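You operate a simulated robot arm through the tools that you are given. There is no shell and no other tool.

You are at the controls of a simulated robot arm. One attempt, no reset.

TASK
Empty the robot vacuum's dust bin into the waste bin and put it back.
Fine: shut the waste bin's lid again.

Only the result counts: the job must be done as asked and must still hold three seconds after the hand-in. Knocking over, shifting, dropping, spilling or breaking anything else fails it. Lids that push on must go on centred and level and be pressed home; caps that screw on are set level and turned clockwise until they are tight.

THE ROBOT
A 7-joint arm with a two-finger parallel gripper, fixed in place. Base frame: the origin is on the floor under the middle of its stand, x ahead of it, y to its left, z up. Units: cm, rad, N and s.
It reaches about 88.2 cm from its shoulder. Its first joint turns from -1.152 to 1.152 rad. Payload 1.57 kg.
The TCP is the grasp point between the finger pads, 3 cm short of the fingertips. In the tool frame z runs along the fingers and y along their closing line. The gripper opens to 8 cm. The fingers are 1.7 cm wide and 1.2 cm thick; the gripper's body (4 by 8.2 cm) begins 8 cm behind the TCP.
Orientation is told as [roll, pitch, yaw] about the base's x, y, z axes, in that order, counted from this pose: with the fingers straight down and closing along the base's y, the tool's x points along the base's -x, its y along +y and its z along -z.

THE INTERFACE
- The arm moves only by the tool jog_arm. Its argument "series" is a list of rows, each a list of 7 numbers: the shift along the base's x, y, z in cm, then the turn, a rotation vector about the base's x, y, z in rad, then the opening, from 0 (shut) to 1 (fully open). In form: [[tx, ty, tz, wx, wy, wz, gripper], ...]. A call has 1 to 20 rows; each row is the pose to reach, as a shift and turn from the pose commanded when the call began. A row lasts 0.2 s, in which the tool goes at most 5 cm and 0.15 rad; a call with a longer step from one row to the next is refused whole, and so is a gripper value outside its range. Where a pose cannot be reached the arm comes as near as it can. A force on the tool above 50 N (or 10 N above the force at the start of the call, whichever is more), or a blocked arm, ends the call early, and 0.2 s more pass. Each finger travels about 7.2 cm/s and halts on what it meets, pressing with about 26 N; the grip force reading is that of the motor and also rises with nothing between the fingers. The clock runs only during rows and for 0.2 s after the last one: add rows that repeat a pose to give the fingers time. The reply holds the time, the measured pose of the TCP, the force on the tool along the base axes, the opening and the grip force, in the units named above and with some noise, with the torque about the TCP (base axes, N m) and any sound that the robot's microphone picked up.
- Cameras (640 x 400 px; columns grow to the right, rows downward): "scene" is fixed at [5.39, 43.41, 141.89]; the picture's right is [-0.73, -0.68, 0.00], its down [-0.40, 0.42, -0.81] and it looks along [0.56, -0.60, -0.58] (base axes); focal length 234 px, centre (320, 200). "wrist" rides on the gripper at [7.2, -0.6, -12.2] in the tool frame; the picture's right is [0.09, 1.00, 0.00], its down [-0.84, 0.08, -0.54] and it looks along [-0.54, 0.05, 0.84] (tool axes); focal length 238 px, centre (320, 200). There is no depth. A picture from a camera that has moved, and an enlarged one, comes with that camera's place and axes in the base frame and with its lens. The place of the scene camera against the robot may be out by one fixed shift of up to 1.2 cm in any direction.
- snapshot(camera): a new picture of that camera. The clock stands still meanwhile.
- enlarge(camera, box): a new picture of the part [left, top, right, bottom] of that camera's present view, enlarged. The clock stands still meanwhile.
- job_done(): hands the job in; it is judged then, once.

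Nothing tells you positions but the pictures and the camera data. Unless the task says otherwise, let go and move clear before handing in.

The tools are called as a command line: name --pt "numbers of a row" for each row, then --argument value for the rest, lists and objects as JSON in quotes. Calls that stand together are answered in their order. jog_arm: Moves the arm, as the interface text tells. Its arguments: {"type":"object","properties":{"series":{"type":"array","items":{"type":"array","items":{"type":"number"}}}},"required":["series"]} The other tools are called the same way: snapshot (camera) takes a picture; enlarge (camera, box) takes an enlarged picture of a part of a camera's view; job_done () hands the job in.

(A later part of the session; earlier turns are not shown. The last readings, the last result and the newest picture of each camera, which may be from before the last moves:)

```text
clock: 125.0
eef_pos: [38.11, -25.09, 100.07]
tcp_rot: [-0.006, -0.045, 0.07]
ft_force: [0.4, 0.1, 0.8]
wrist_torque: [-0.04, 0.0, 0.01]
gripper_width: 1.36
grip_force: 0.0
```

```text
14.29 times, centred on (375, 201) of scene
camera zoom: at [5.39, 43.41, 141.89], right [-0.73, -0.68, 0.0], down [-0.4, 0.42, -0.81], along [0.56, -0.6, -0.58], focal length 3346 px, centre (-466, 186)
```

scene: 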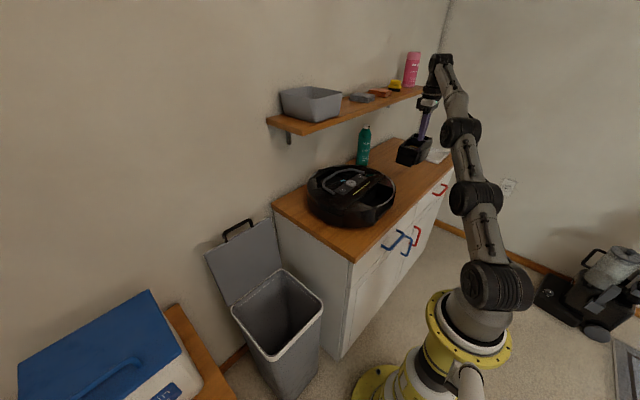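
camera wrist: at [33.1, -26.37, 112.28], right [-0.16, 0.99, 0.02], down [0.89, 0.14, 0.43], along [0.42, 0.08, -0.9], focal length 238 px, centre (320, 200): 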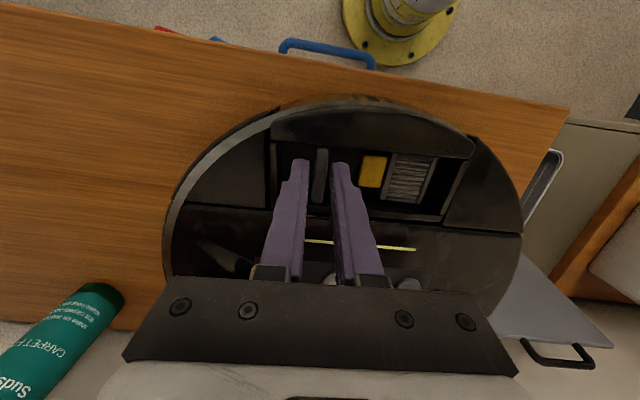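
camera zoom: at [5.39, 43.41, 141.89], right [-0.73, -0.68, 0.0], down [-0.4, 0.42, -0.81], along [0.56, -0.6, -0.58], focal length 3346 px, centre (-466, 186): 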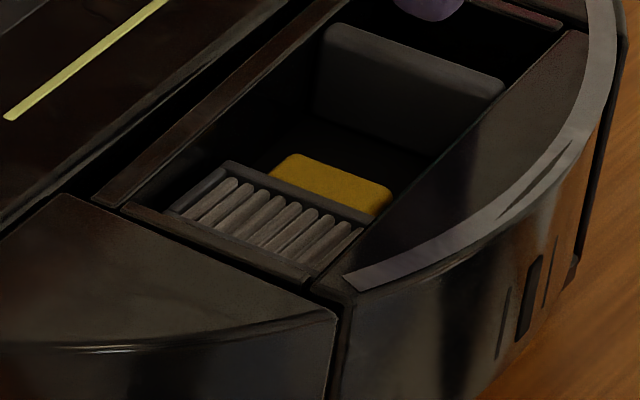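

The bin is nearly flush and level in its bay. Before closing up, I'll test whether the tipped filter piece is hinged by pressing lightly on its outer end with closed fingers.

jog_arm --pt "0 1.5 0.5 0 0.02 0 0.1" --pt "0 4 0.5 0 0.045 0 0" --pt "0.1 6.5 0.5 0 0.045 0 0" --pt "0.1 8.2 0.2 0 0.045 0 0" --pt "0.1 8.2 -0.8 0 0.045 0 0" --pt "0.1 8.2 -1.8 0 0.045 0 0" --pt "0.1 8.2 -1.8 0 0.045 0 0"

enlarge --camera "wrist" --box '[210, 90, 430, 240]'

enlarge --camera "scene" --box '[350, 175, 410, 215]'

```text
clock: 126.6
eef_pos: [38.27, -16.84, 98.31]
tcp_rot: [-0.004, 0.0, 0.067]
ft_force: [-0.9, 0.4, 0.2]
wrist_torque: [0.01, -0.02, -0.01]
gripper_width: 0.0
grip_force: 21.6
```

```text
2.67 times, centred on (320, 165) of wrist
camera zoom: at [31.14, -18.09, 110.43], right [-0.16, 0.99, 0.0], down [0.83, 0.14, 0.54], along [0.53, 0.08, -0.84], focal length 636 px, centre (320, 293)
```

zoom: 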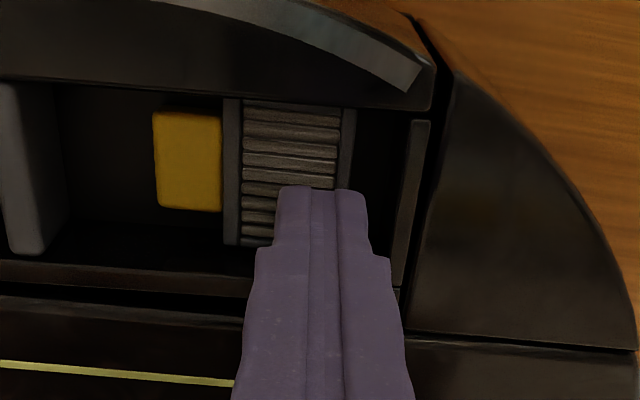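

```text
10.00 times, centred on (380, 195) of scene
camera zoom: at [5.39, 43.41, 141.89], right [-0.73, -0.68, 0.0], down [-0.4, 0.42, -0.81], along [0.56, -0.6, -0.58], focal length 2342 px, centre (-280, 250)
```

zoom: 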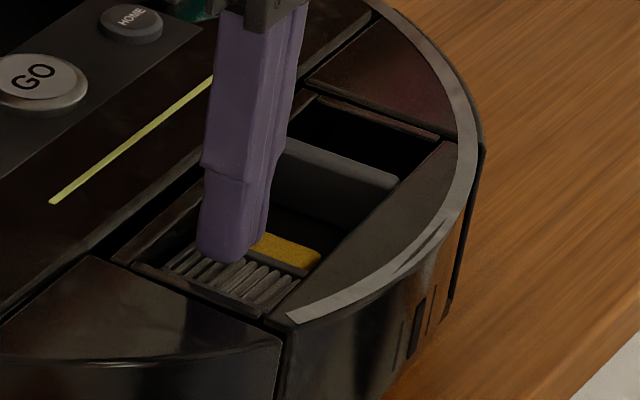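

jog_arm --pt "0 0 -0.4 0 0 0 0" --pt "0 0 -0.8 0 0 0 0" --pt "0 0 -0.8 0 0 0 0"

jog_arm --pt "0 0 -0.2 0 0 0 0" --pt "0 0 -0.4 0 0 0 0" --pt "0 0 -0.4 0 0 0 0"

jog_arm --pt "0 0 -0.2 0 0 0 0" --pt "0 0 -0.4 0 0 0 0" --pt "0 0 -0.4 0 0 0 0"

enlarge --camera "wrist" --box '[210, 90, 430, 240]'

```text
clock: 127.4
eef_pos: [38.32, -16.86, 97.46]
tcp_rot: [-0.004, 0.0, 0.07]
ft_force: [0.9, 0.5, 0.1]
wrist_torque: [-0.02, -0.01, 0.01]
gripper_width: 0.0
grip_force: 21.1
```

```text
clock: 128.2
eef_pos: [38.33, -16.95, 97.05]
tcp_rot: [-0.005, 0.0, 0.069]
ft_force: [-1.1, 0.2, 0.3]
wrist_torque: [0.02, 0.01, 0.02]
gripper_width: 0.0
grip_force: 21.0
```

```text
clock: 129.0
eef_pos: [38.21, -16.89, 96.86]
tcp_rot: [-0.004, 0.001, 0.069]
ft_force: [0.3, 0.1, 0.7]
wrist_torque: [-0.01, 0.0, 0.02]
gripper_width: 0.02
grip_force: 21.0
```

```text
2.67 times, centred on (320, 165) of wrist
camera zoom: at [31.11, -18.13, 108.83], right [-0.16, 0.99, 0.0], down [0.83, 0.14, 0.54], along [0.53, 0.08, -0.84], focal length 636 px, centre (320, 293)
```

zoom: 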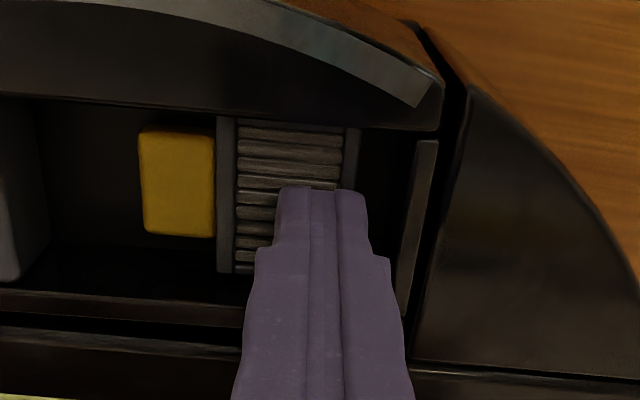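

jog_arm --pt "0 0 -0.2 0 0 0 0" --pt "0 0 -0.4 0 0 0 0" --pt "0 0 -0.4 0 0 0 0"

jog_arm --pt "0 0 -0.2 0 0 0 0" --pt "0 0 -0.4 0 0 0 0" --pt "0 0 -0.4 0 0 0 0"

enlarge --camera "wrist" --box '[210, 90, 430, 240]'

enlarge --camera "scene" --box '[350, 175, 410, 215]'

```text
clock: 129.8
eef_pos: [38.38, -16.92, 96.64]
tcp_rot: [-0.008, -0.008, 0.067]
ft_force: [0.3, 1.1, 20.3]
wrist_torque: [0.01, -0.02, 0.03]
gripper_width: 0.0
grip_force: 21.5
```

```text
clock: 130.6
eef_pos: [38.6, -16.89, 96.48]
tcp_rot: [-0.011, -0.015, 0.067]
ft_force: [-0.4, 1.2, 43.7]
wrist_torque: [0.04, 0.03, 0.12]
gripper_width: 0.01
grip_force: 21.0
```

```text
2.67 times, centred on (320, 165) of wrist
camera zoom: at [31.23, -18.14, 108.55], right [-0.16, 0.99, -0.01], down [0.82, 0.14, 0.55], along [0.55, 0.08, -0.83], focal length 636 px, centre (320, 293)
```

zoom: 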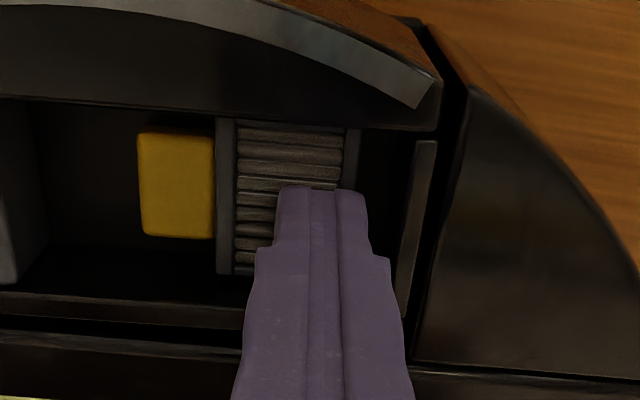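

```text
10.00 times, centred on (380, 195) of scene
camera zoom: at [5.33, 43.43, 141.88], right [-0.73, -0.68, 0.0], down [-0.39, 0.42, -0.82], along [0.56, -0.6, -0.58], focal length 2342 px, centre (-280, 250)
```

zoom: 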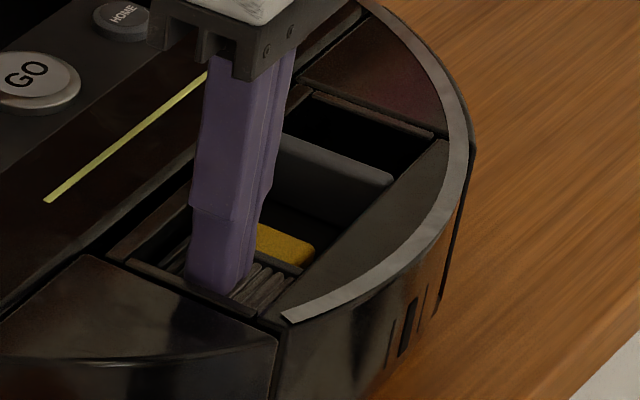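

Even a firm press leaves the piece flat on the well's floor, so it is a loose filter block that popped out of its seat, which explains the snap. I want to put it back properly, so I'll back off and set up to pinch it lengthwise, from tab tip to base end.

jog_arm --pt "-0.2 0 0.8 0 0 0 0" --pt "-0.2 0 2 0 0 0 0.2" --pt "-0.2 -1 3.5 0 0 0 0.4" --pt "-0.2 -2.2 3.5 0 0 0 0.6" --pt "-0.2 -2.65 3.0 0 0 0 0.78" --pt "-0.2 -2.65 2.3 0 0 0 0.78" --pt "-0.2 -2.65 2.3 0 0 0 0.78"

enlarge --camera "wrist" --box '[200, 90, 440, 240]'

enlarge --camera "scene" --box '[350, 170, 410, 215]'

```text
clock: 132.2
eef_pos: [38.06, -19.61, 98.16]
tcp_rot: [-0.004, -0.001, 0.068]
ft_force: [0.6, -0.1, -0.3]
wrist_torque: [0.01, -0.01, 0.03]
gripper_width: 6.27
grip_force: 0.1
```

```text
2.67 times, centred on (320, 165) of wrist
camera zoom: at [30.92, -20.81, 110.32], right [-0.16, 0.99, 0.0], down [0.83, 0.14, 0.54], along [0.53, 0.08, -0.84], focal length 636 px, centre (320, 293)
```

zoom: 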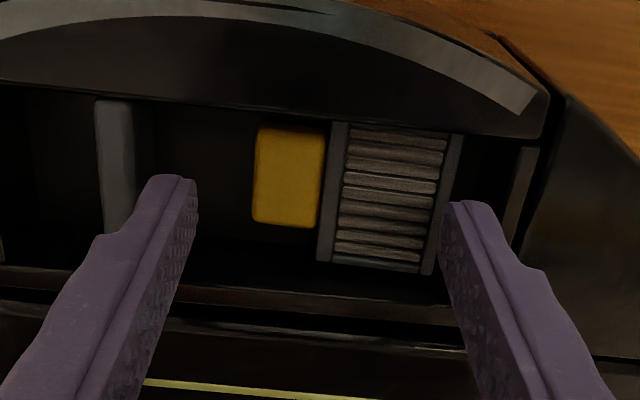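

```text
8.89 times, centred on (380, 192) of scene
camera zoom: at [5.39, 43.41, 141.89], right [-0.73, -0.68, 0.0], down [-0.4, 0.42, -0.81], along [0.56, -0.6, -0.58], focal length 2082 px, centre (-213, 267)
```

zoom: 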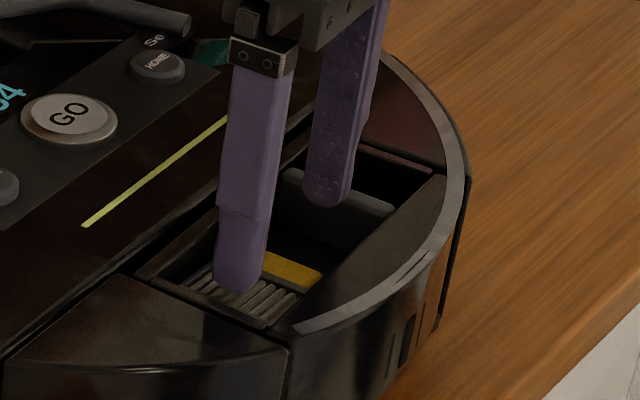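

jog_arm --pt "0.15 0.06 -0.4 0 0 0 0.78" --pt "0.15 0.06 -0.8 0 0 0 0.78" --pt "0.15 0.06 -1.1 0 0 0 0.78" --pt "0.15 0.06 -1.1 0 0 0 0.78"

jog_arm --pt "0 0 -0.2 0 0 0 0.78" --pt "0 0 -0.4 0 0 0 0.78" --pt "0 0 -0.4 0 0 0 0.78"

enlarge --camera "wrist" --box '[200, 90, 440, 240]'

```text
clock: 133.2
eef_pos: [38.22, -19.39, 97.13]
tcp_rot: [-0.005, 0.001, 0.069]
ft_force: [-0.3, -0.8, 0.4]
wrist_torque: [-0.03, 0.02, -0.01]
gripper_width: 6.22
grip_force: 0.0
```

```text
clock: 134.0
eef_pos: [38.28, -19.58, 96.78]
tcp_rot: [-0.002, 0.0, 0.068]
ft_force: [-0.7, -0.4, -0.4]
wrist_torque: [-0.02, -0.02, 0.0]
gripper_width: 6.26
grip_force: 0.0
```

```text
2.67 times, centred on (320, 165) of wrist
camera zoom: at [31.07, -20.75, 108.86], right [-0.16, 0.99, 0.0], down [0.83, 0.14, 0.54], along [0.53, 0.08, -0.84], focal length 636 px, centre (320, 293)
```

zoom: 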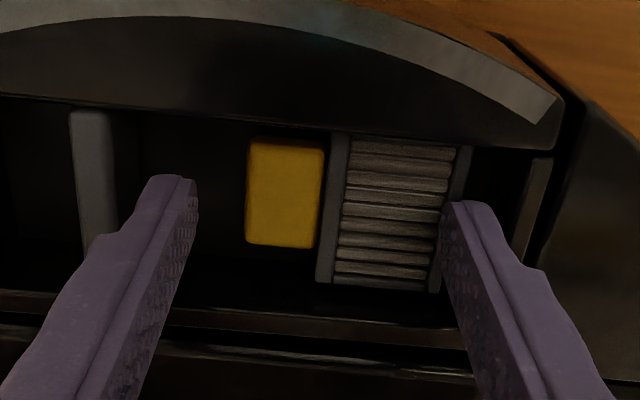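

The gap beside the filter's base end is too narrow for a finger. I'll close the fingers, press lightly on the pleats and drag the filter toward the fin.

jog_arm --pt "0 0 0.8 0 0 0 0.6" --pt "0 0.4 1.8 0 0 0 0.3" --pt "0 0.9 1.8 0 0 0 0" --pt "0 1.3 1.5 0 0 0 0" --pt "0 1.3 0.8 0 0 0 0" --pt "0 1.3 0.3 0 0 0 0" --pt "0 1.3 0.3 0 0 0 0"

jog_arm --pt "0 0 -0.1 0 0 0 0" --pt "0 0 -0.2 0 0 0 0" --pt "0 0 -0.25 0 0 0 0" --pt "0 0 -0.25 0 0 0 0"

enlarge --camera "wrist" --box '[200, 90, 440, 240]'

```text
clock: 135.6
eef_pos: [38.17, -18.12, 97.01]
tcp_rot: [-0.004, 0.0, 0.069]
ft_force: [-0.4, -0.7, 0.1]
wrist_torque: [0.05, 0.03, 0.01]
gripper_width: 0.0
grip_force: 21.3
```

```text
clock: 136.6
eef_pos: [38.21, -18.24, 96.74]
tcp_rot: [-0.006, 0.001, 0.067]
ft_force: [0.3, 0.1, 0.5]
wrist_torque: [0.0, -0.03, -0.02]
gripper_width: 0.0
grip_force: 21.6
```

```text
2.67 times, centred on (320, 165) of wrist
camera zoom: at [31.06, -19.43, 108.88], right [-0.16, 0.99, 0.0], down [0.83, 0.14, 0.54], along [0.53, 0.08, -0.84], focal length 636 px, centre (320, 293)
```

zoom: 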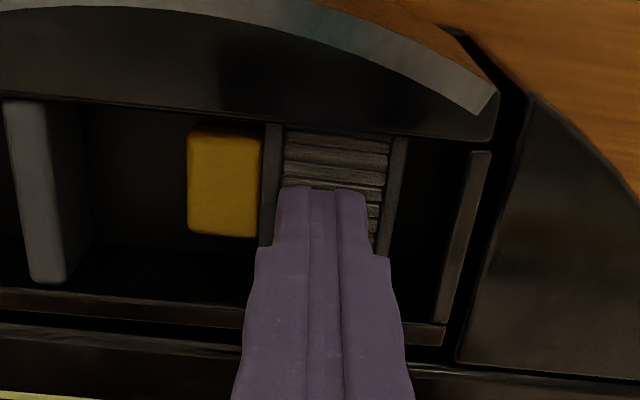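

jog_arm --pt "0 0 -0.07 0 0 0 0" --pt "0 0 -0.14 0 0 0 0" --pt "0 0 -0.14 0 0 0 0"

jog_arm --pt "0 -0.15 0 0 0 0 0" --pt "0 -0.3 0 0 0 0 0" --pt "0 -0.45 0 0 0 0 0" --pt "0 -0.6 0 0 0 0 0" --pt "0 -0.6 0 0 0 0 0"

enlarge --camera "wrist" --box '[200, 90, 440, 240]'

```text
clock: 137.4
eef_pos: [38.07, -18.07, 96.56]
tcp_rot: [-0.004, 0.0, 0.068]
ft_force: [-0.6, 1.1, 2.1]
wrist_torque: [0.03, 0.0, -0.01]
gripper_width: 0.01
grip_force: 21.9
```

```text
clock: 138.6
eef_pos: [38.15, -18.75, 96.67]
tcp_rot: [-0.003, -0.002, 0.067]
ft_force: [0.2, 0.1, 3.1]
wrist_torque: [0.03, 0.0, -0.03]
gripper_width: 0.02
grip_force: 20.4
```

```text
2.67 times, centred on (320, 165) of wrist
camera zoom: at [31.07, -20.03, 108.76], right [-0.16, 0.99, 0.0], down [0.83, 0.14, 0.54], along [0.54, 0.08, -0.84], focal length 636 px, centre (320, 293)
```

zoom: 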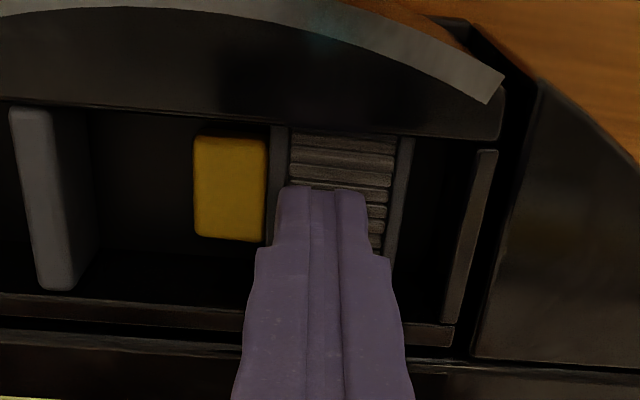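

enlarge --camera "scene" --box '[340, 170, 420, 220]'

enlarge --camera "scene" --box '[300, 155, 400, 230]'

```text
8.00 times, centred on (380, 195) of scene
camera zoom: at [5.39, 43.41, 141.89], right [-0.73, -0.68, 0.0], down [-0.4, 0.42, -0.81], along [0.56, -0.6, -0.58], focal length 1874 px, centre (-160, 240)
```

zoom: 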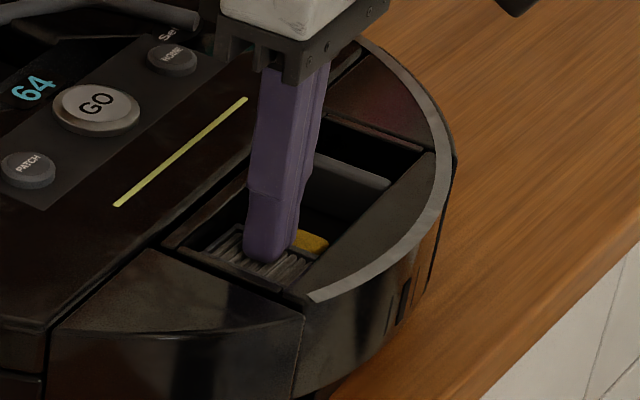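

```text
5.33 times, centred on (350, 192) of scene
camera zoom: at [5.39, 43.41, 141.89], right [-0.73, -0.68, 0.0], down [-0.4, 0.42, -0.81], along [0.56, -0.6, -0.58], focal length 1249 px, centre (160, 240)
```

zoom: 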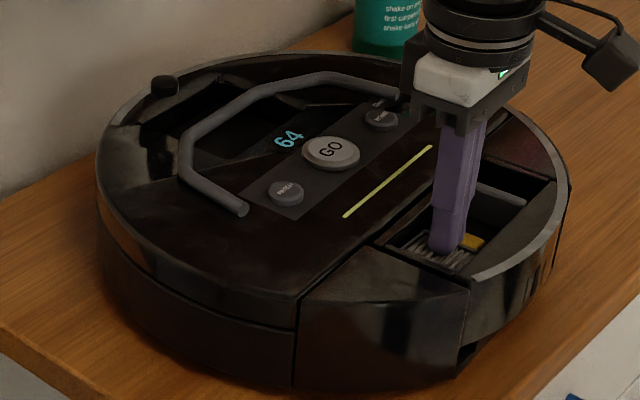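

The vacuum rolls easily, and dragging moved it about half a centimetre instead of moving the filter, so I'll stop dragging. Instead I'll try an internal grip: both fingertips between the filter's two side bars, then opened outward so the side forces balance.

jog_arm --pt "0 0 0.4 0 0 0 0" --pt "0 0.2 0.5 0 0 0 0" --pt "0 0.36 0.5 0 0 0 0" --pt "0 0.36 0.5 0 0 0 0"

enlarge --camera "wrist" --box '[260, 110, 380, 200]'

enlarge --camera "scene" --box '[355, 185, 395, 213]'

```text
clock: 139.6
eef_pos: [38.23, -18.34, 97.06]
tcp_rot: [-0.004, 0.0, 0.069]
ft_force: [0.0, -0.1, -0.6]
wrist_torque: [0.02, -0.01, 0.02]
gripper_width: 0.01
grip_force: 21.3
```

```text
4.44 times, centred on (320, 155) of wrist
camera zoom: at [31.04, -19.66, 109.24], right [-0.16, 0.99, 0.0], down [0.83, 0.14, 0.54], along [0.53, 0.08, -0.84], focal length 1059 px, centre (320, 400)
```

zoom: 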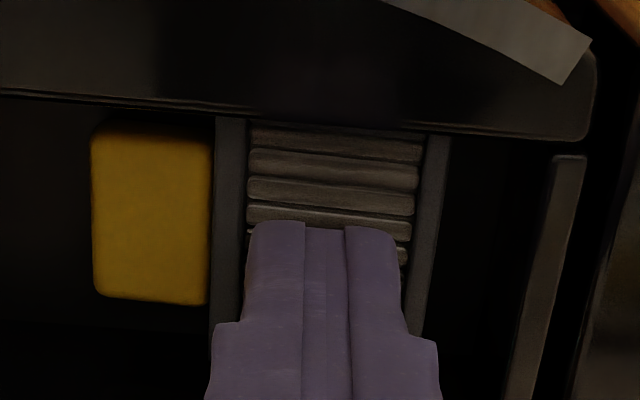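

```text
14.29 times, centred on (375, 199) of scene
camera zoom: at [5.39, 43.41, 141.89], right [-0.73, -0.68, 0.0], down [-0.4, 0.42, -0.81], along [0.56, -0.6, -0.58], focal length 3346 px, centre (-466, 214)
```

zoom: 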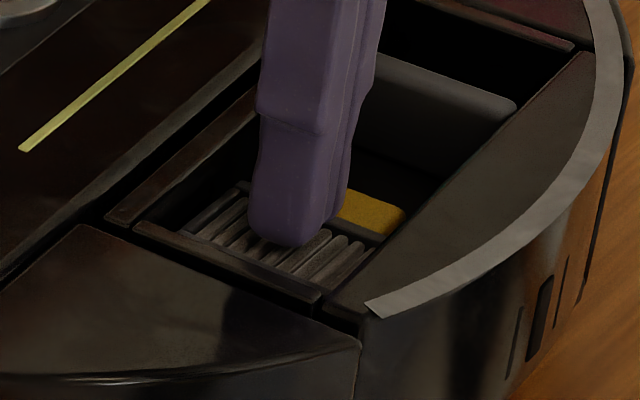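

jog_arm --pt "0 0.05 -0.2 0 0 0 0" --pt "0 0.07 -0.4 0 0 0 0" --pt "0 0.07 -0.5 0 0 0 0" --pt "0 0.07 -0.5 0 0 0 0"

jog_arm --pt "0 0 -0.06 0 0 0 0" --pt "0 0 -0.12 0 0 0 0" --pt "0 0 -0.12 0 0 0 0"

enlarge --camera "wrist" --box '[260, 110, 380, 200]'

```text
clock: 140.6
eef_pos: [38.25, -18.36, 96.53]
tcp_rot: [-0.003, 0.001, 0.067]
ft_force: [-0.6, 1.1, 3.0]
wrist_torque: [0.04, 0.02, 0.01]
gripper_width: 0.0
grip_force: 21.3
```

```text
clock: 141.4
eef_pos: [38.05, -18.32, 96.62]
tcp_rot: [-0.005, -0.001, 0.07]
ft_force: [-0.7, 1.8, 10.3]
wrist_torque: [0.07, -0.03, 0.02]
gripper_width: 0.02
grip_force: 20.7
```

```text
4.44 times, centred on (320, 155) of wrist
camera zoom: at [31.06, -19.61, 108.71], right [-0.16, 0.99, -0.01], down [0.83, 0.14, 0.54], along [0.54, 0.08, -0.84], focal length 1059 px, centre (320, 400)
```

zoom: 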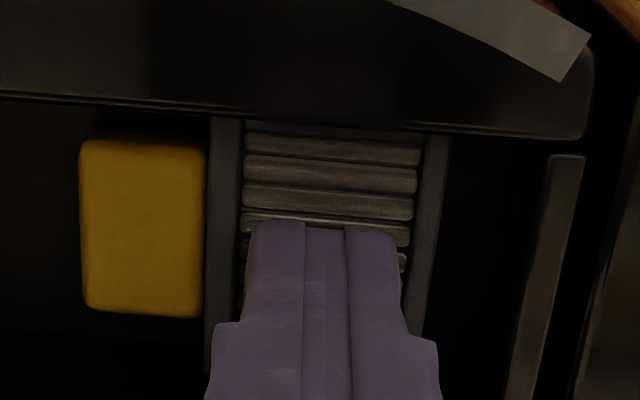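

jog_arm --pt "0 0 0.1 0 0 0 0" --pt "0 0 0.1 0 0 0 0.04" --pt "0 0 0.1 0 0 0 0.08" --pt "0 0 0.1 0 0 0 0.12" --pt "0 0 0.1 0 0 0 0.12" --pt "0 0 0.1 0 0 0 0.12"

enlarge --camera "wrist" --box '[260, 110, 380, 200]'

```text
clock: 142.8
eef_pos: [38.1, -18.27, 96.58]
tcp_rot: [-0.005, -0.001, 0.069]
ft_force: [1.0, -1.0, 6.0]
wrist_torque: [-0.03, -0.04, -0.01]
gripper_width: 0.66
grip_force: 0.1
```

```text
4.44 times, centred on (320, 155) of wrist
camera zoom: at [31.04, -19.6, 108.73], right [-0.16, 0.99, 0.0], down [0.83, 0.14, 0.54], along [0.53, 0.08, -0.84], focal length 1059 px, centre (320, 400)
```

zoom: 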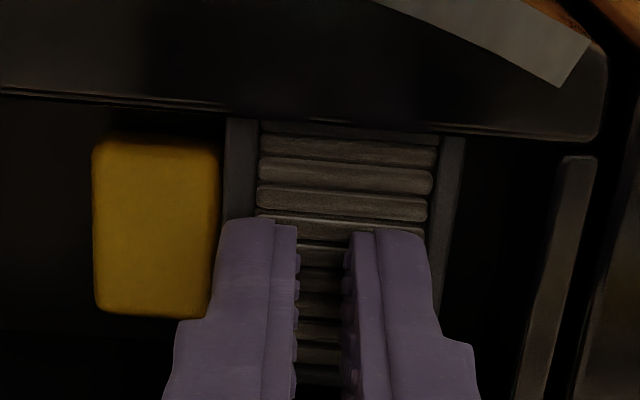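

jog_arm --pt "0 0 0.15 0 0 0 0.14" --pt "0 0 0.4 0 0 0 0.14" --pt "0 0 0.9 0 0 0 0.14" --pt "0 0 0.9 0 0 0 0.14"

enlarge --camera "wrist" --box '[240, 100, 400, 220]'

enlarge --camera "scene" --box '[340, 170, 420, 220]'

```text
clock: 143.8
eef_pos: [38.21, -18.3, 97.53]
tcp_rot: [-0.004, 0.0, 0.068]
ft_force: [0.5, 0.1, -0.1]
wrist_torque: [-0.01, 0.01, 0.03]
gripper_width: 1.13
grip_force: 0.1
```

```text
3.33 times, centred on (320, 160) of wrist
camera zoom: at [31.05, -19.56, 109.66], right [-0.16, 0.99, 0.0], down [0.83, 0.14, 0.54], along [0.53, 0.08, -0.84], focal length 794 px, centre (320, 333)
```

zoom: 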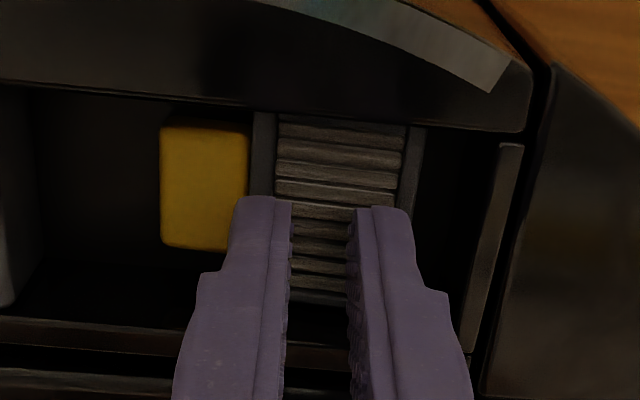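

```text
8.00 times, centred on (380, 195) of scene
camera zoom: at [5.39, 43.41, 141.89], right [-0.73, -0.68, 0.0], down [-0.4, 0.42, -0.81], along [0.56, -0.6, -0.58], focal length 1874 px, centre (-160, 240)
```

zoom: 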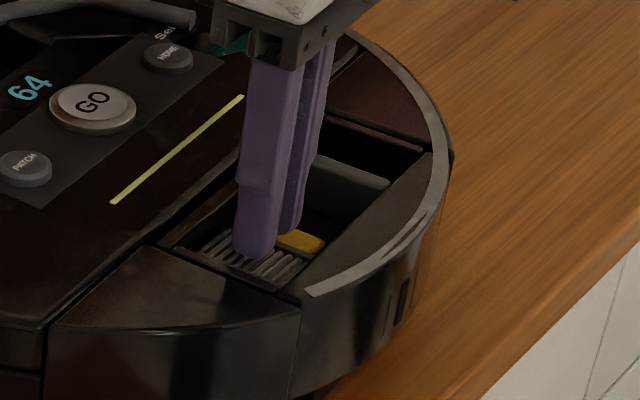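

The internal grip doesn't hold. I'll lift the bin out again by its fin, tilt it so the loose filter slides clear of the side wall, and deal with it on the free cabinet top. First I'll move back over the fin.

jog_arm --pt "0 0 1 0 0 0 0.14" --pt "0 -2 2.5 0 0 0 0.17" --pt "0 -4.5 2.5 0 0 0 0.17" --pt "0 -6.5 2.2 0 0 0 0.17" --pt "0 -6.7 1.7 0 0 0 0.17" --pt "0 -6.7 1.7 0 0 0 0.17"

enlarge --camera "wrist" --box '[210, 60, 520, 240]'

enlarge --camera "wrist" --box '[260, 120, 380, 220]'

enlarge --camera "scene" --box '[300, 155, 400, 230]'

```text
clock: 145.2
eef_pos: [38.08, -25.11, 99.29]
tcp_rot: [-0.003, 0.0, 0.067]
ft_force: [-0.1, -0.4, -0.1]
wrist_torque: [0.0, 0.03, 0.04]
gripper_width: 1.36
grip_force: 0.2
```

```text
2.06 times, centred on (365, 150) of wrist
camera zoom: at [30.99, -26.28, 111.39], right [-0.16, 0.99, 0.0], down [0.83, 0.14, 0.54], along [0.53, 0.08, -0.84], focal length 492 px, centre (227, 303)
```

zoom: 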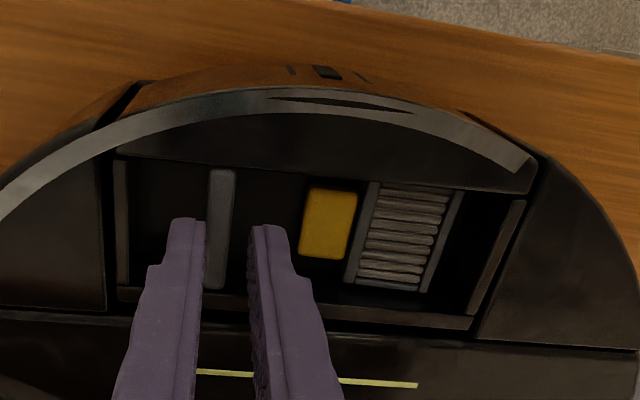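

```text
4.00 times, centred on (320, 170) of wrist
camera zoom: at [30.99, -26.28, 111.39], right [-0.16, 0.99, 0.0], down [0.83, 0.14, 0.54], along [0.53, 0.08, -0.84], focal length 953 px, centre (320, 320)
```

zoom: 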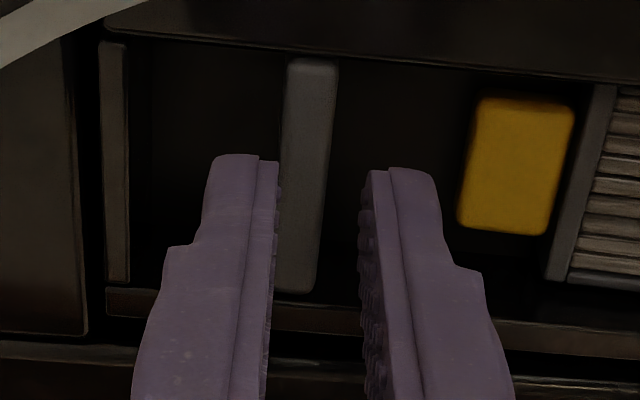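

```text
5.33 times, centred on (350, 192) of scene
camera zoom: at [5.39, 43.41, 141.89], right [-0.73, -0.68, 0.0], down [-0.4, 0.42, -0.81], along [0.56, -0.6, -0.58], focal length 1249 px, centre (160, 240)
```

zoom: 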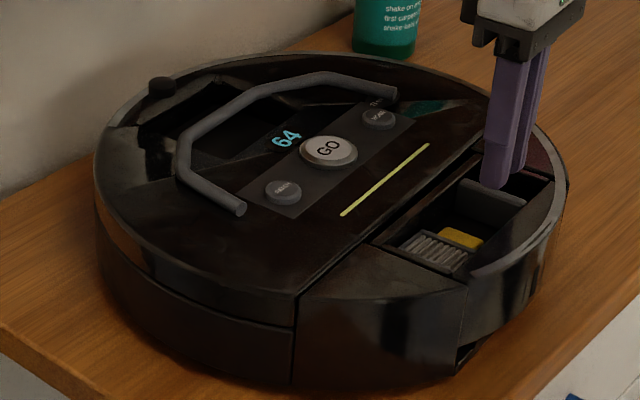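

jog_arm --pt "0.2 -0.1 0 0 0 0 0.17" --pt "0.45 -0.22 0 0 0 0 0.17" --pt "0.45 -0.22 -0.8 0 0 0 0.17" --pt "0.45 -0.22 -1.4 0 0 0 0.17" --pt "0.45 -0.22 -1.4 0 0 0 0.17"

enlarge --camera "wrist" --box '[260, 120, 380, 220]'

```text
clock: 146.4
eef_pos: [38.58, -25.22, 97.74]
tcp_rot: [-0.001, -0.001, 0.067]
ft_force: [0.1, 0.1, 0.5]
wrist_torque: [0.04, 0.02, -0.03]
gripper_width: 1.36
grip_force: 0.0
```

```text
4.00 times, centred on (320, 170) of wrist
camera zoom: at [31.49, -26.48, 109.97], right [-0.16, 0.99, 0.0], down [0.83, 0.14, 0.54], along [0.53, 0.08, -0.84], focal length 953 px, centre (320, 320)
```

zoom: 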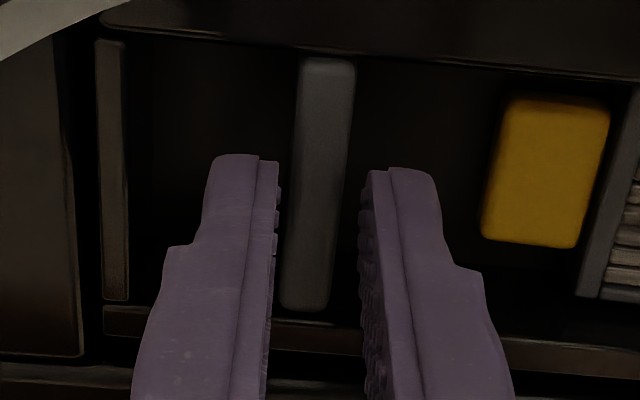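

jog_arm --pt "0 0 -0.5 0 0 0 0.17" --pt "0 0 -1.0 0 0 0 0.17" --pt "0 0 -1.5 0 0 0 0.17" --pt "0 0 -1.5 0 0 0 0.1" --pt "0 0 -1.5 0 0 0 0" --pt "0 0 -1.5 0 0 0 0" --pt "0 0 -1.5 0 0 0 0"

jog_arm --pt "0 0 0.4 0 0 0 0" --pt "0 0 0.9 0 0 0 0" --pt "0 0 1.6 0 0 0 0" --pt "0 0 2.5 0 0 0 0" --pt "0 0 2.5 0 0 0 0"

enlarge --camera "wrist" --box '[210, 60, 520, 240]'

enlarge --camera "scene" --box '[330, 150, 420, 220]'

```text
clock: 148.0
eef_pos: [38.61, -25.16, 96.31]
tcp_rot: [-0.003, -0.001, 0.069]
ft_force: [1.1, -0.6, 0.8]
wrist_torque: [0.07, -0.14, -0.09]
gripper_width: 0.95
grip_force: 25.8
```

```text
clock: 149.2
eef_pos: [38.63, -25.18, 98.74]
tcp_rot: [-0.004, 0.002, 0.068]
ft_force: [0.0, 0.0, -2.0]
wrist_torque: [-0.13, -0.03, 0.0]
gripper_width: 0.95
grip_force: 25.7
```

```text
2.06 times, centred on (365, 150) of wrist
camera zoom: at [31.48, -26.48, 110.94], right [-0.16, 0.99, 0.0], down [0.83, 0.14, 0.54], along [0.53, 0.08, -0.84], focal length 492 px, centre (227, 303)
```

zoom: 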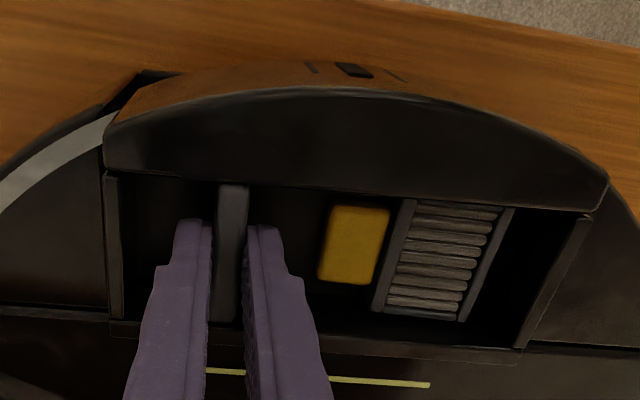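

```text
5.71 times, centred on (375, 185) of scene
camera zoom: at [5.39, 43.4, 141.89], right [-0.73, -0.68, 0.0], down [-0.4, 0.42, -0.81], along [0.56, -0.6, -0.58], focal length 1338 px, centre (6, 286)
```

zoom: 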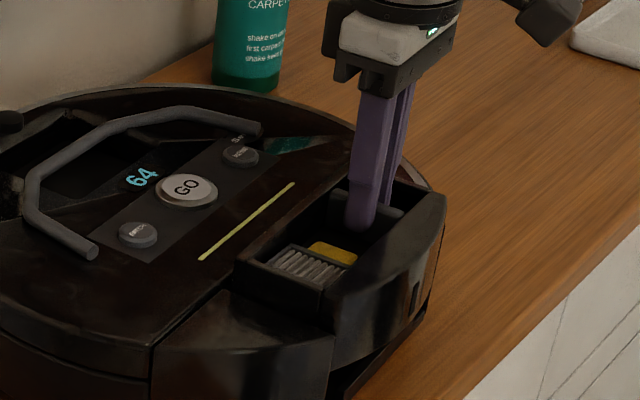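

jog_arm --pt "0 0.5 1.5 0 0 0 0" --pt "0 1 3.5 0 0 0 0" --pt "0 2 5.5 0 0 0 0" --pt "-0.3 3.5 7.5 0 0 0 0" --pt "-0.6 5 9 0 0 0 0" --pt "-1 7 10 0 0 0 0" --pt "-1.5 9 10 0 0 0 0" --pt "-1.5 9 10 0 0 0 0"

jog_arm --pt "0 0 0 0.1 0 0 0" --pt "0 0 0 0.2 0 0 0" --pt "0 0 0 0.3 0 0 0" --pt "0 0 0 0.4 0 0 0" --pt "0 0 0 0.5 0 0 0" --pt "0 0 0 0.6 0 0 0" --pt "0 0 0 0.6 0 0 0"

snapshot --camera "wrist"

snapshot --camera "scene"

```text
clock: 151.0
eef_pos: [37.15, -16.37, 108.86]
tcp_rot: [-0.003, -0.001, 0.068]
ft_force: [-0.4, 0.4, -2.9]
wrist_torque: [-0.1, 0.01, -0.03]
gripper_width: 0.95
grip_force: 26.4
```

```text
clock: 152.6
eef_pos: [37.13, -16.25, 108.85]
tcp_rot: [0.597, -0.038, 0.058]
ft_force: [-0.2, -0.1, -3.0]
wrist_torque: [-0.18, 0.0, 0.02]
gripper_width: 0.94
grip_force: 26.3
```

```text
taken
camera wrist: at [30.0, -24.22, 118.16], right [-0.16, 0.82, 0.56], down [0.83, -0.19, 0.52], along [0.54, 0.54, -0.65], focal length 238 px, centre (320, 200)
```

wrist: 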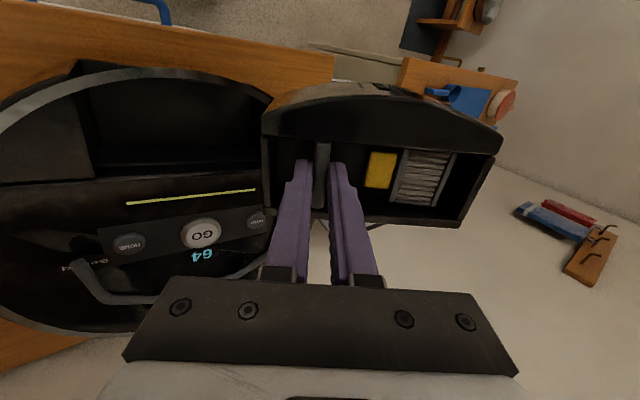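

```text
taken
```

scene: 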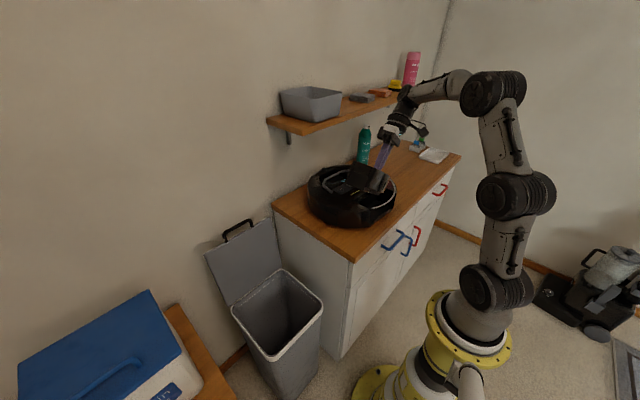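

jog_arm --pt "0 0 0 0.1 0 0 0" --pt "0 0 0 0.2 0 0 0" --pt "0 0 0 0.3 0 0 0" --pt "0 0 0 0.4 0 0 0" --pt "0 0 0 0.5 0 0 0" --pt "0 0 0 0.5 0 0 0" --pt "0 0 0 0.5 0 0 0"

enlarge --camera "wrist" --box '[250, 70, 510, 240]'

snapshot --camera "scene"

```text
clock: 154.2
eef_pos: [37.2, -16.27, 108.7]
tcp_rot: [1.097, -0.06, 0.031]
ft_force: [0.3, -0.6, -3.2]
wrist_torque: [-0.17, -0.03, 0.01]
gripper_width: 0.97
grip_force: 26.5
```

```text
2.35 times, centred on (380, 155) of wrist
camera zoom: at [30.0, -27.77, 113.26], right [-0.16, 0.45, 0.88], down [0.83, -0.42, 0.37], along [0.54, 0.79, -0.31], focal length 561 px, centre (179, 306)
```

zoom: 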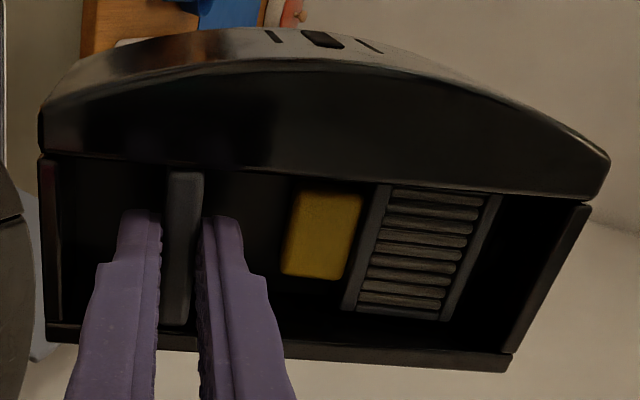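

```text
taken
```

scene: 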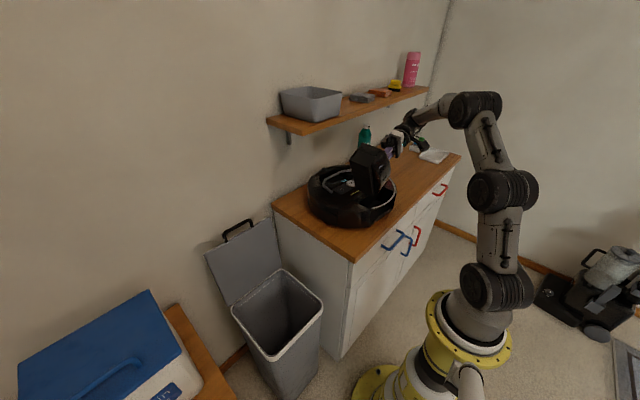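

jog_arm --pt "0 0 0 0.12 0 0 0" --pt "0 0 0 0.24 0 0 0" --pt "0 0 0 0.36 0 0 0" --pt "0 0 0.8 0.36 0 0 0" --pt "0 0 -0.8 0.36 0 0 0" --pt "0 0 0.8 0.36 0 0 0" --pt "0 0 -0.8 0.36 0 0 0" --pt "0 0 0 0.36 0 0 0" --pt "0 0 0 0.36 0 0 0"

enlarge --camera "wrist" --box '[250, 70, 510, 240]'

```text
clock: 156.2
eef_pos: [36.4, -13.19, 106.64]
tcp_rot: [1.456, -0.07, 0.008]
ft_force: [-0.1, -0.3, -2.8]
wrist_torque: [-0.17, -0.03, 0.01]
gripper_width: 0.97
grip_force: 25.9
out of reach, approached as far as the arm can: row 2, 3, 4, 5, 6, 7, 8, 9
```

```text
2.35 times, centred on (380, 155) of wrist
camera zoom: at [29.25, -25.6, 106.86], right [-0.16, 0.11, 0.98], down [0.83, -0.52, 0.2], along [0.54, 0.84, -0.01], focal length 561 px, centre (179, 306)
```

zoom: 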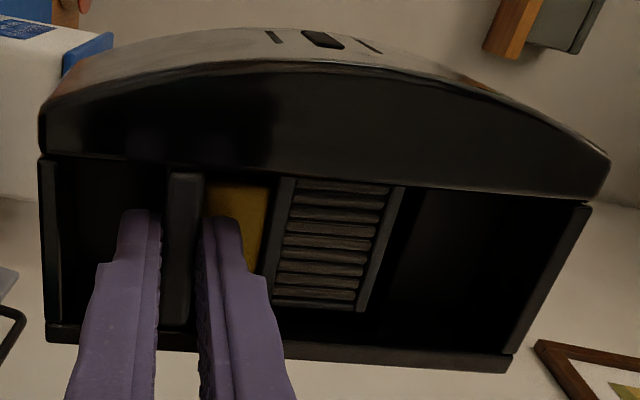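

enlarge --camera "wrist" --box '[370, 130, 500, 220]'

enlarge --camera "wrist" --box '[310, 130, 440, 220]'

snapshot --camera "scene"

```text
4.44 times, centred on (435, 175) of wrist
camera zoom: at [29.25, -25.6, 106.86], right [-0.16, 0.11, 0.98], down [0.83, -0.52, 0.2], along [0.54, 0.84, -0.01], focal length 1059 px, centre (-191, 311)
```

zoom: 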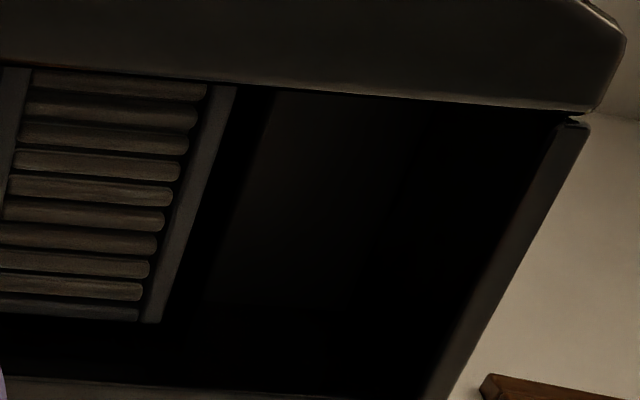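

```text
4.44 times, centred on (375, 175) of wrist
camera zoom: at [29.25, -25.6, 106.86], right [-0.16, 0.11, 0.98], down [0.83, -0.52, 0.2], along [0.54, 0.84, -0.01], focal length 1059 px, centre (76, 311)
```

zoom: 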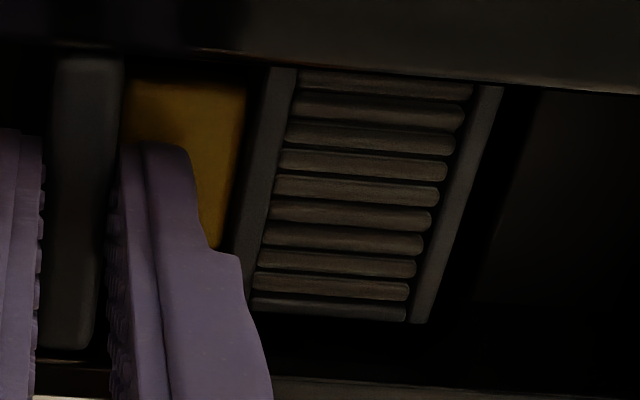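

```text
taken
```

scene: 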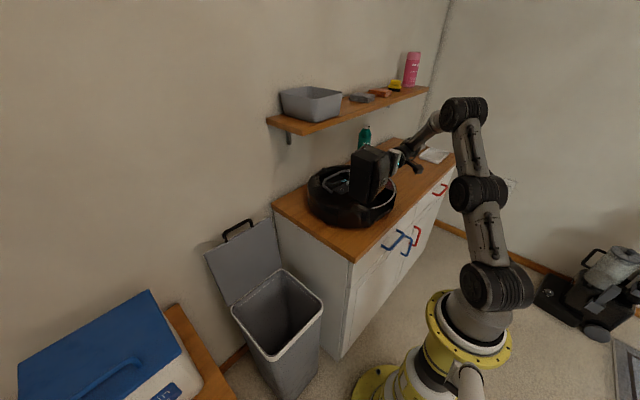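

The block has now slid toward the fin, confirming it is a free filter body. I'll roll the bin back level and look at the floor it uncovered.

jog_arm --pt "0 0 0 -0.12 0 0 0" --pt "0 0 0 -0.24 0 0 0" --pt "0 0 0 -0.36 0 0 0" --pt "0 0 0 -0.48 0 0 0" --pt "0 0 0 -0.6 0 0 0" --pt "0 0 0 -0.72 0 0 0" --pt "0 0 0 -0.84 0 0 0" --pt "0 0 0 -0.96 0 0 0" --pt "0 0 0 -1.08 0 0 0" --pt "0 0 0 -1.2 0 0 0" --pt "0 0 0 -1.32 0 0 0" --pt "0 0 0 -1.44 0 0 0" --pt "0 0 0 -1.456 0 0 0" --pt "0 0 0 -1.456 0 0 0"

snapshot --camera "wrist"

enlarge --camera "wrist" --box '[310, 130, 500, 235]'

enlarge --camera "scene" --box '[320, 130, 400, 200]'

```text
clock: 159.2
eef_pos: [36.35, -13.19, 106.5]
tcp_rot: [0.001, 0.003, 0.068]
ft_force: [0.0, 0.1, -3.9]
wrist_torque: [-0.08, -0.02, -0.03]
gripper_width: 0.96
grip_force: 26.2
```

```text
taken
camera wrist: at [29.21, -14.48, 118.73], right [-0.16, 0.99, 0.0], down [0.83, 0.14, 0.54], along [0.53, 0.09, -0.84], focal length 238 px, centre (320, 200)
```

wrist: 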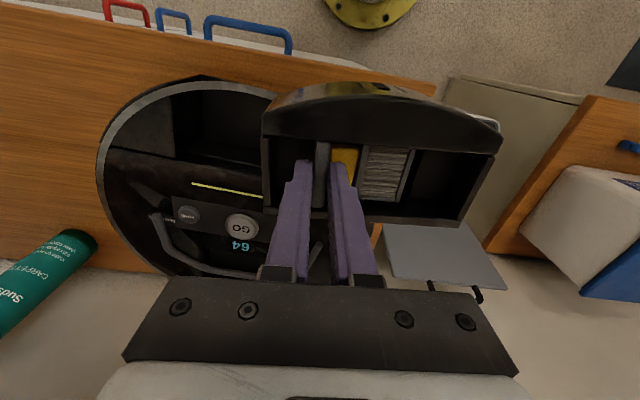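

```text
3.37 times, centred on (405, 182) of wrist
camera zoom: at [29.21, -14.48, 118.73], right [-0.16, 0.99, 0.0], down [0.83, 0.14, 0.54], along [0.53, 0.09, -0.84], focal length 803 px, centre (34, 259)
```

zoom: 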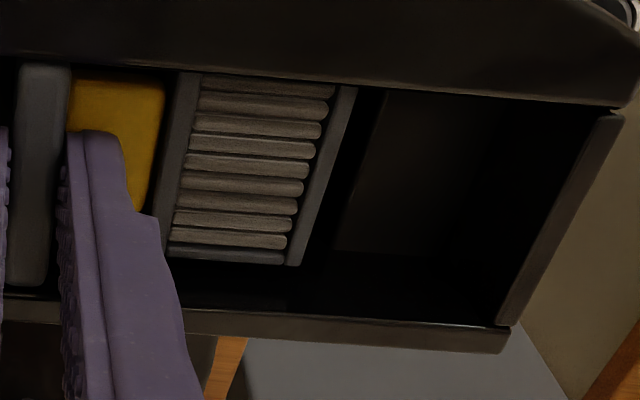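

```text
5.71 times, centred on (360, 165) of scene
camera zoom: at [5.39, 43.41, 141.89], right [-0.73, -0.68, 0.0], down [-0.4, 0.42, -0.81], along [0.56, -0.6, -0.58], focal length 1338 px, centre (91, 400)
```

zoom: 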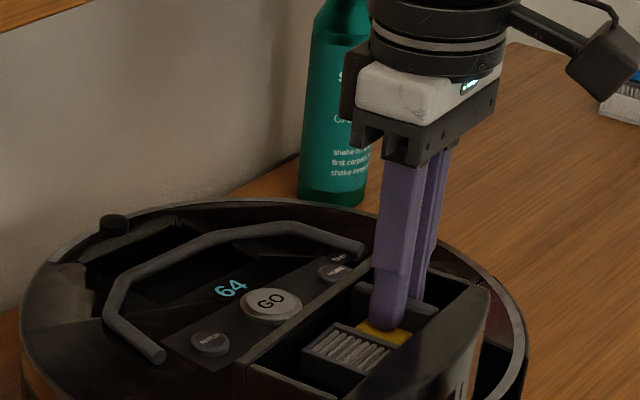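

enlarge --camera "wrist" --box '[390, 145, 480, 215]'

enlarge --camera "scene" --box '[350, 175, 395, 205]'

```text
5.71 times, centred on (435, 180) of wrist
camera zoom: at [29.21, -14.48, 118.73], right [-0.16, 0.99, 0.0], down [0.83, 0.14, 0.54], along [0.53, 0.09, -0.84], focal length 1362 px, centre (-337, 314)
```

zoom: 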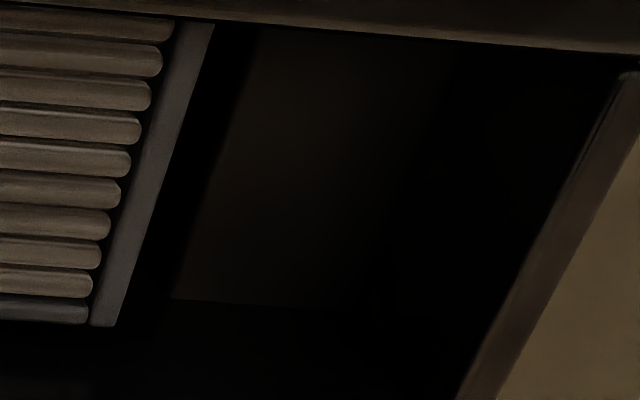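

```text
13.33 times, centred on (372, 190) of scene
camera zoom: at [5.39, 43.41, 141.89], right [-0.73, -0.68, 0.0], down [-0.4, 0.42, -0.81], along [0.56, -0.6, -0.58], focal length 3123 px, centre (-380, 333)
```

zoom: 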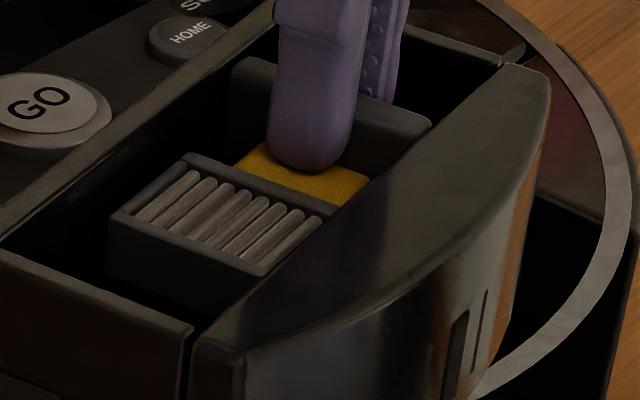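

The view shows the filter block lying flat beside the pocket it came from, about 2 cm wide next to its base end. If I push the block about 1.3 cm toward that end, its base should tip into the pocket. I'll carry the bin to the cabinet top, where pushing won't roll the vacuum.

jog_arm --pt "0 -1 1.5 0 0 0 0" --pt "0 -3 3 0 0 0 0" --pt "-0.2 -5.5 4 0 0 0 0" --pt "-0.4 -8 4 0 0 0 0" --pt "-0.6 -10.5 4 0 0 0 0" --pt "-0.9 -13 4 0 0 0 0" --pt "-1.2 -15.5 4 0 0 0 0" --pt "-1.5 -18 4 0 0 0 0" --pt "-1.8 -20.5 4 0 0 0 0" --pt "-2.1 -23 4 0 0 0 0" --pt "-2.4 -25.5 4 0 0 0 0" --pt "-3 -28 3.7 0 0 0 0" --pt "-3.8 -30.5 3.2 0 0 0 0" --pt "-4.6 -33 2.2 0 0 0 0" --pt "-5.2 -34.8 0.8 0 0 0 0" --pt "-5.2 -34.8 0.8 0 0 0 0"

snapshot --camera "wrist"

```text
clock: 162.6
eef_pos: [31.15, -47.97, 107.27]
tcp_rot: [-0.001, 0.001, 0.069]
ft_force: [-0.5, 0.4, -2.6]
wrist_torque: [-0.06, 0.01, 0.03]
gripper_width: 0.95
grip_force: 25.7
```

```text
taken
camera wrist: at [23.95, -49.32, 119.47], right [-0.16, 0.99, 0.0], down [0.83, 0.13, 0.54], along [0.53, 0.09, -0.84], focal length 238 px, centre (320, 200)
```

wrist: 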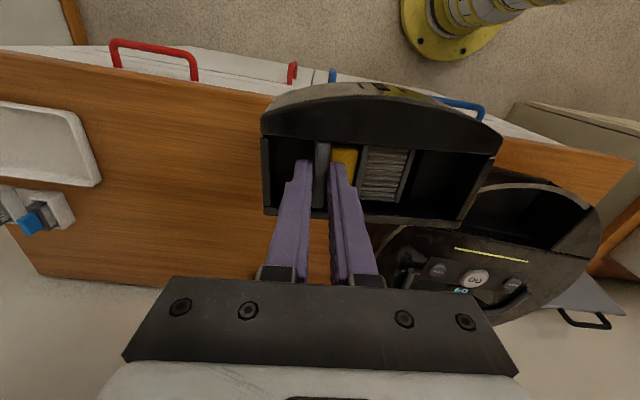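

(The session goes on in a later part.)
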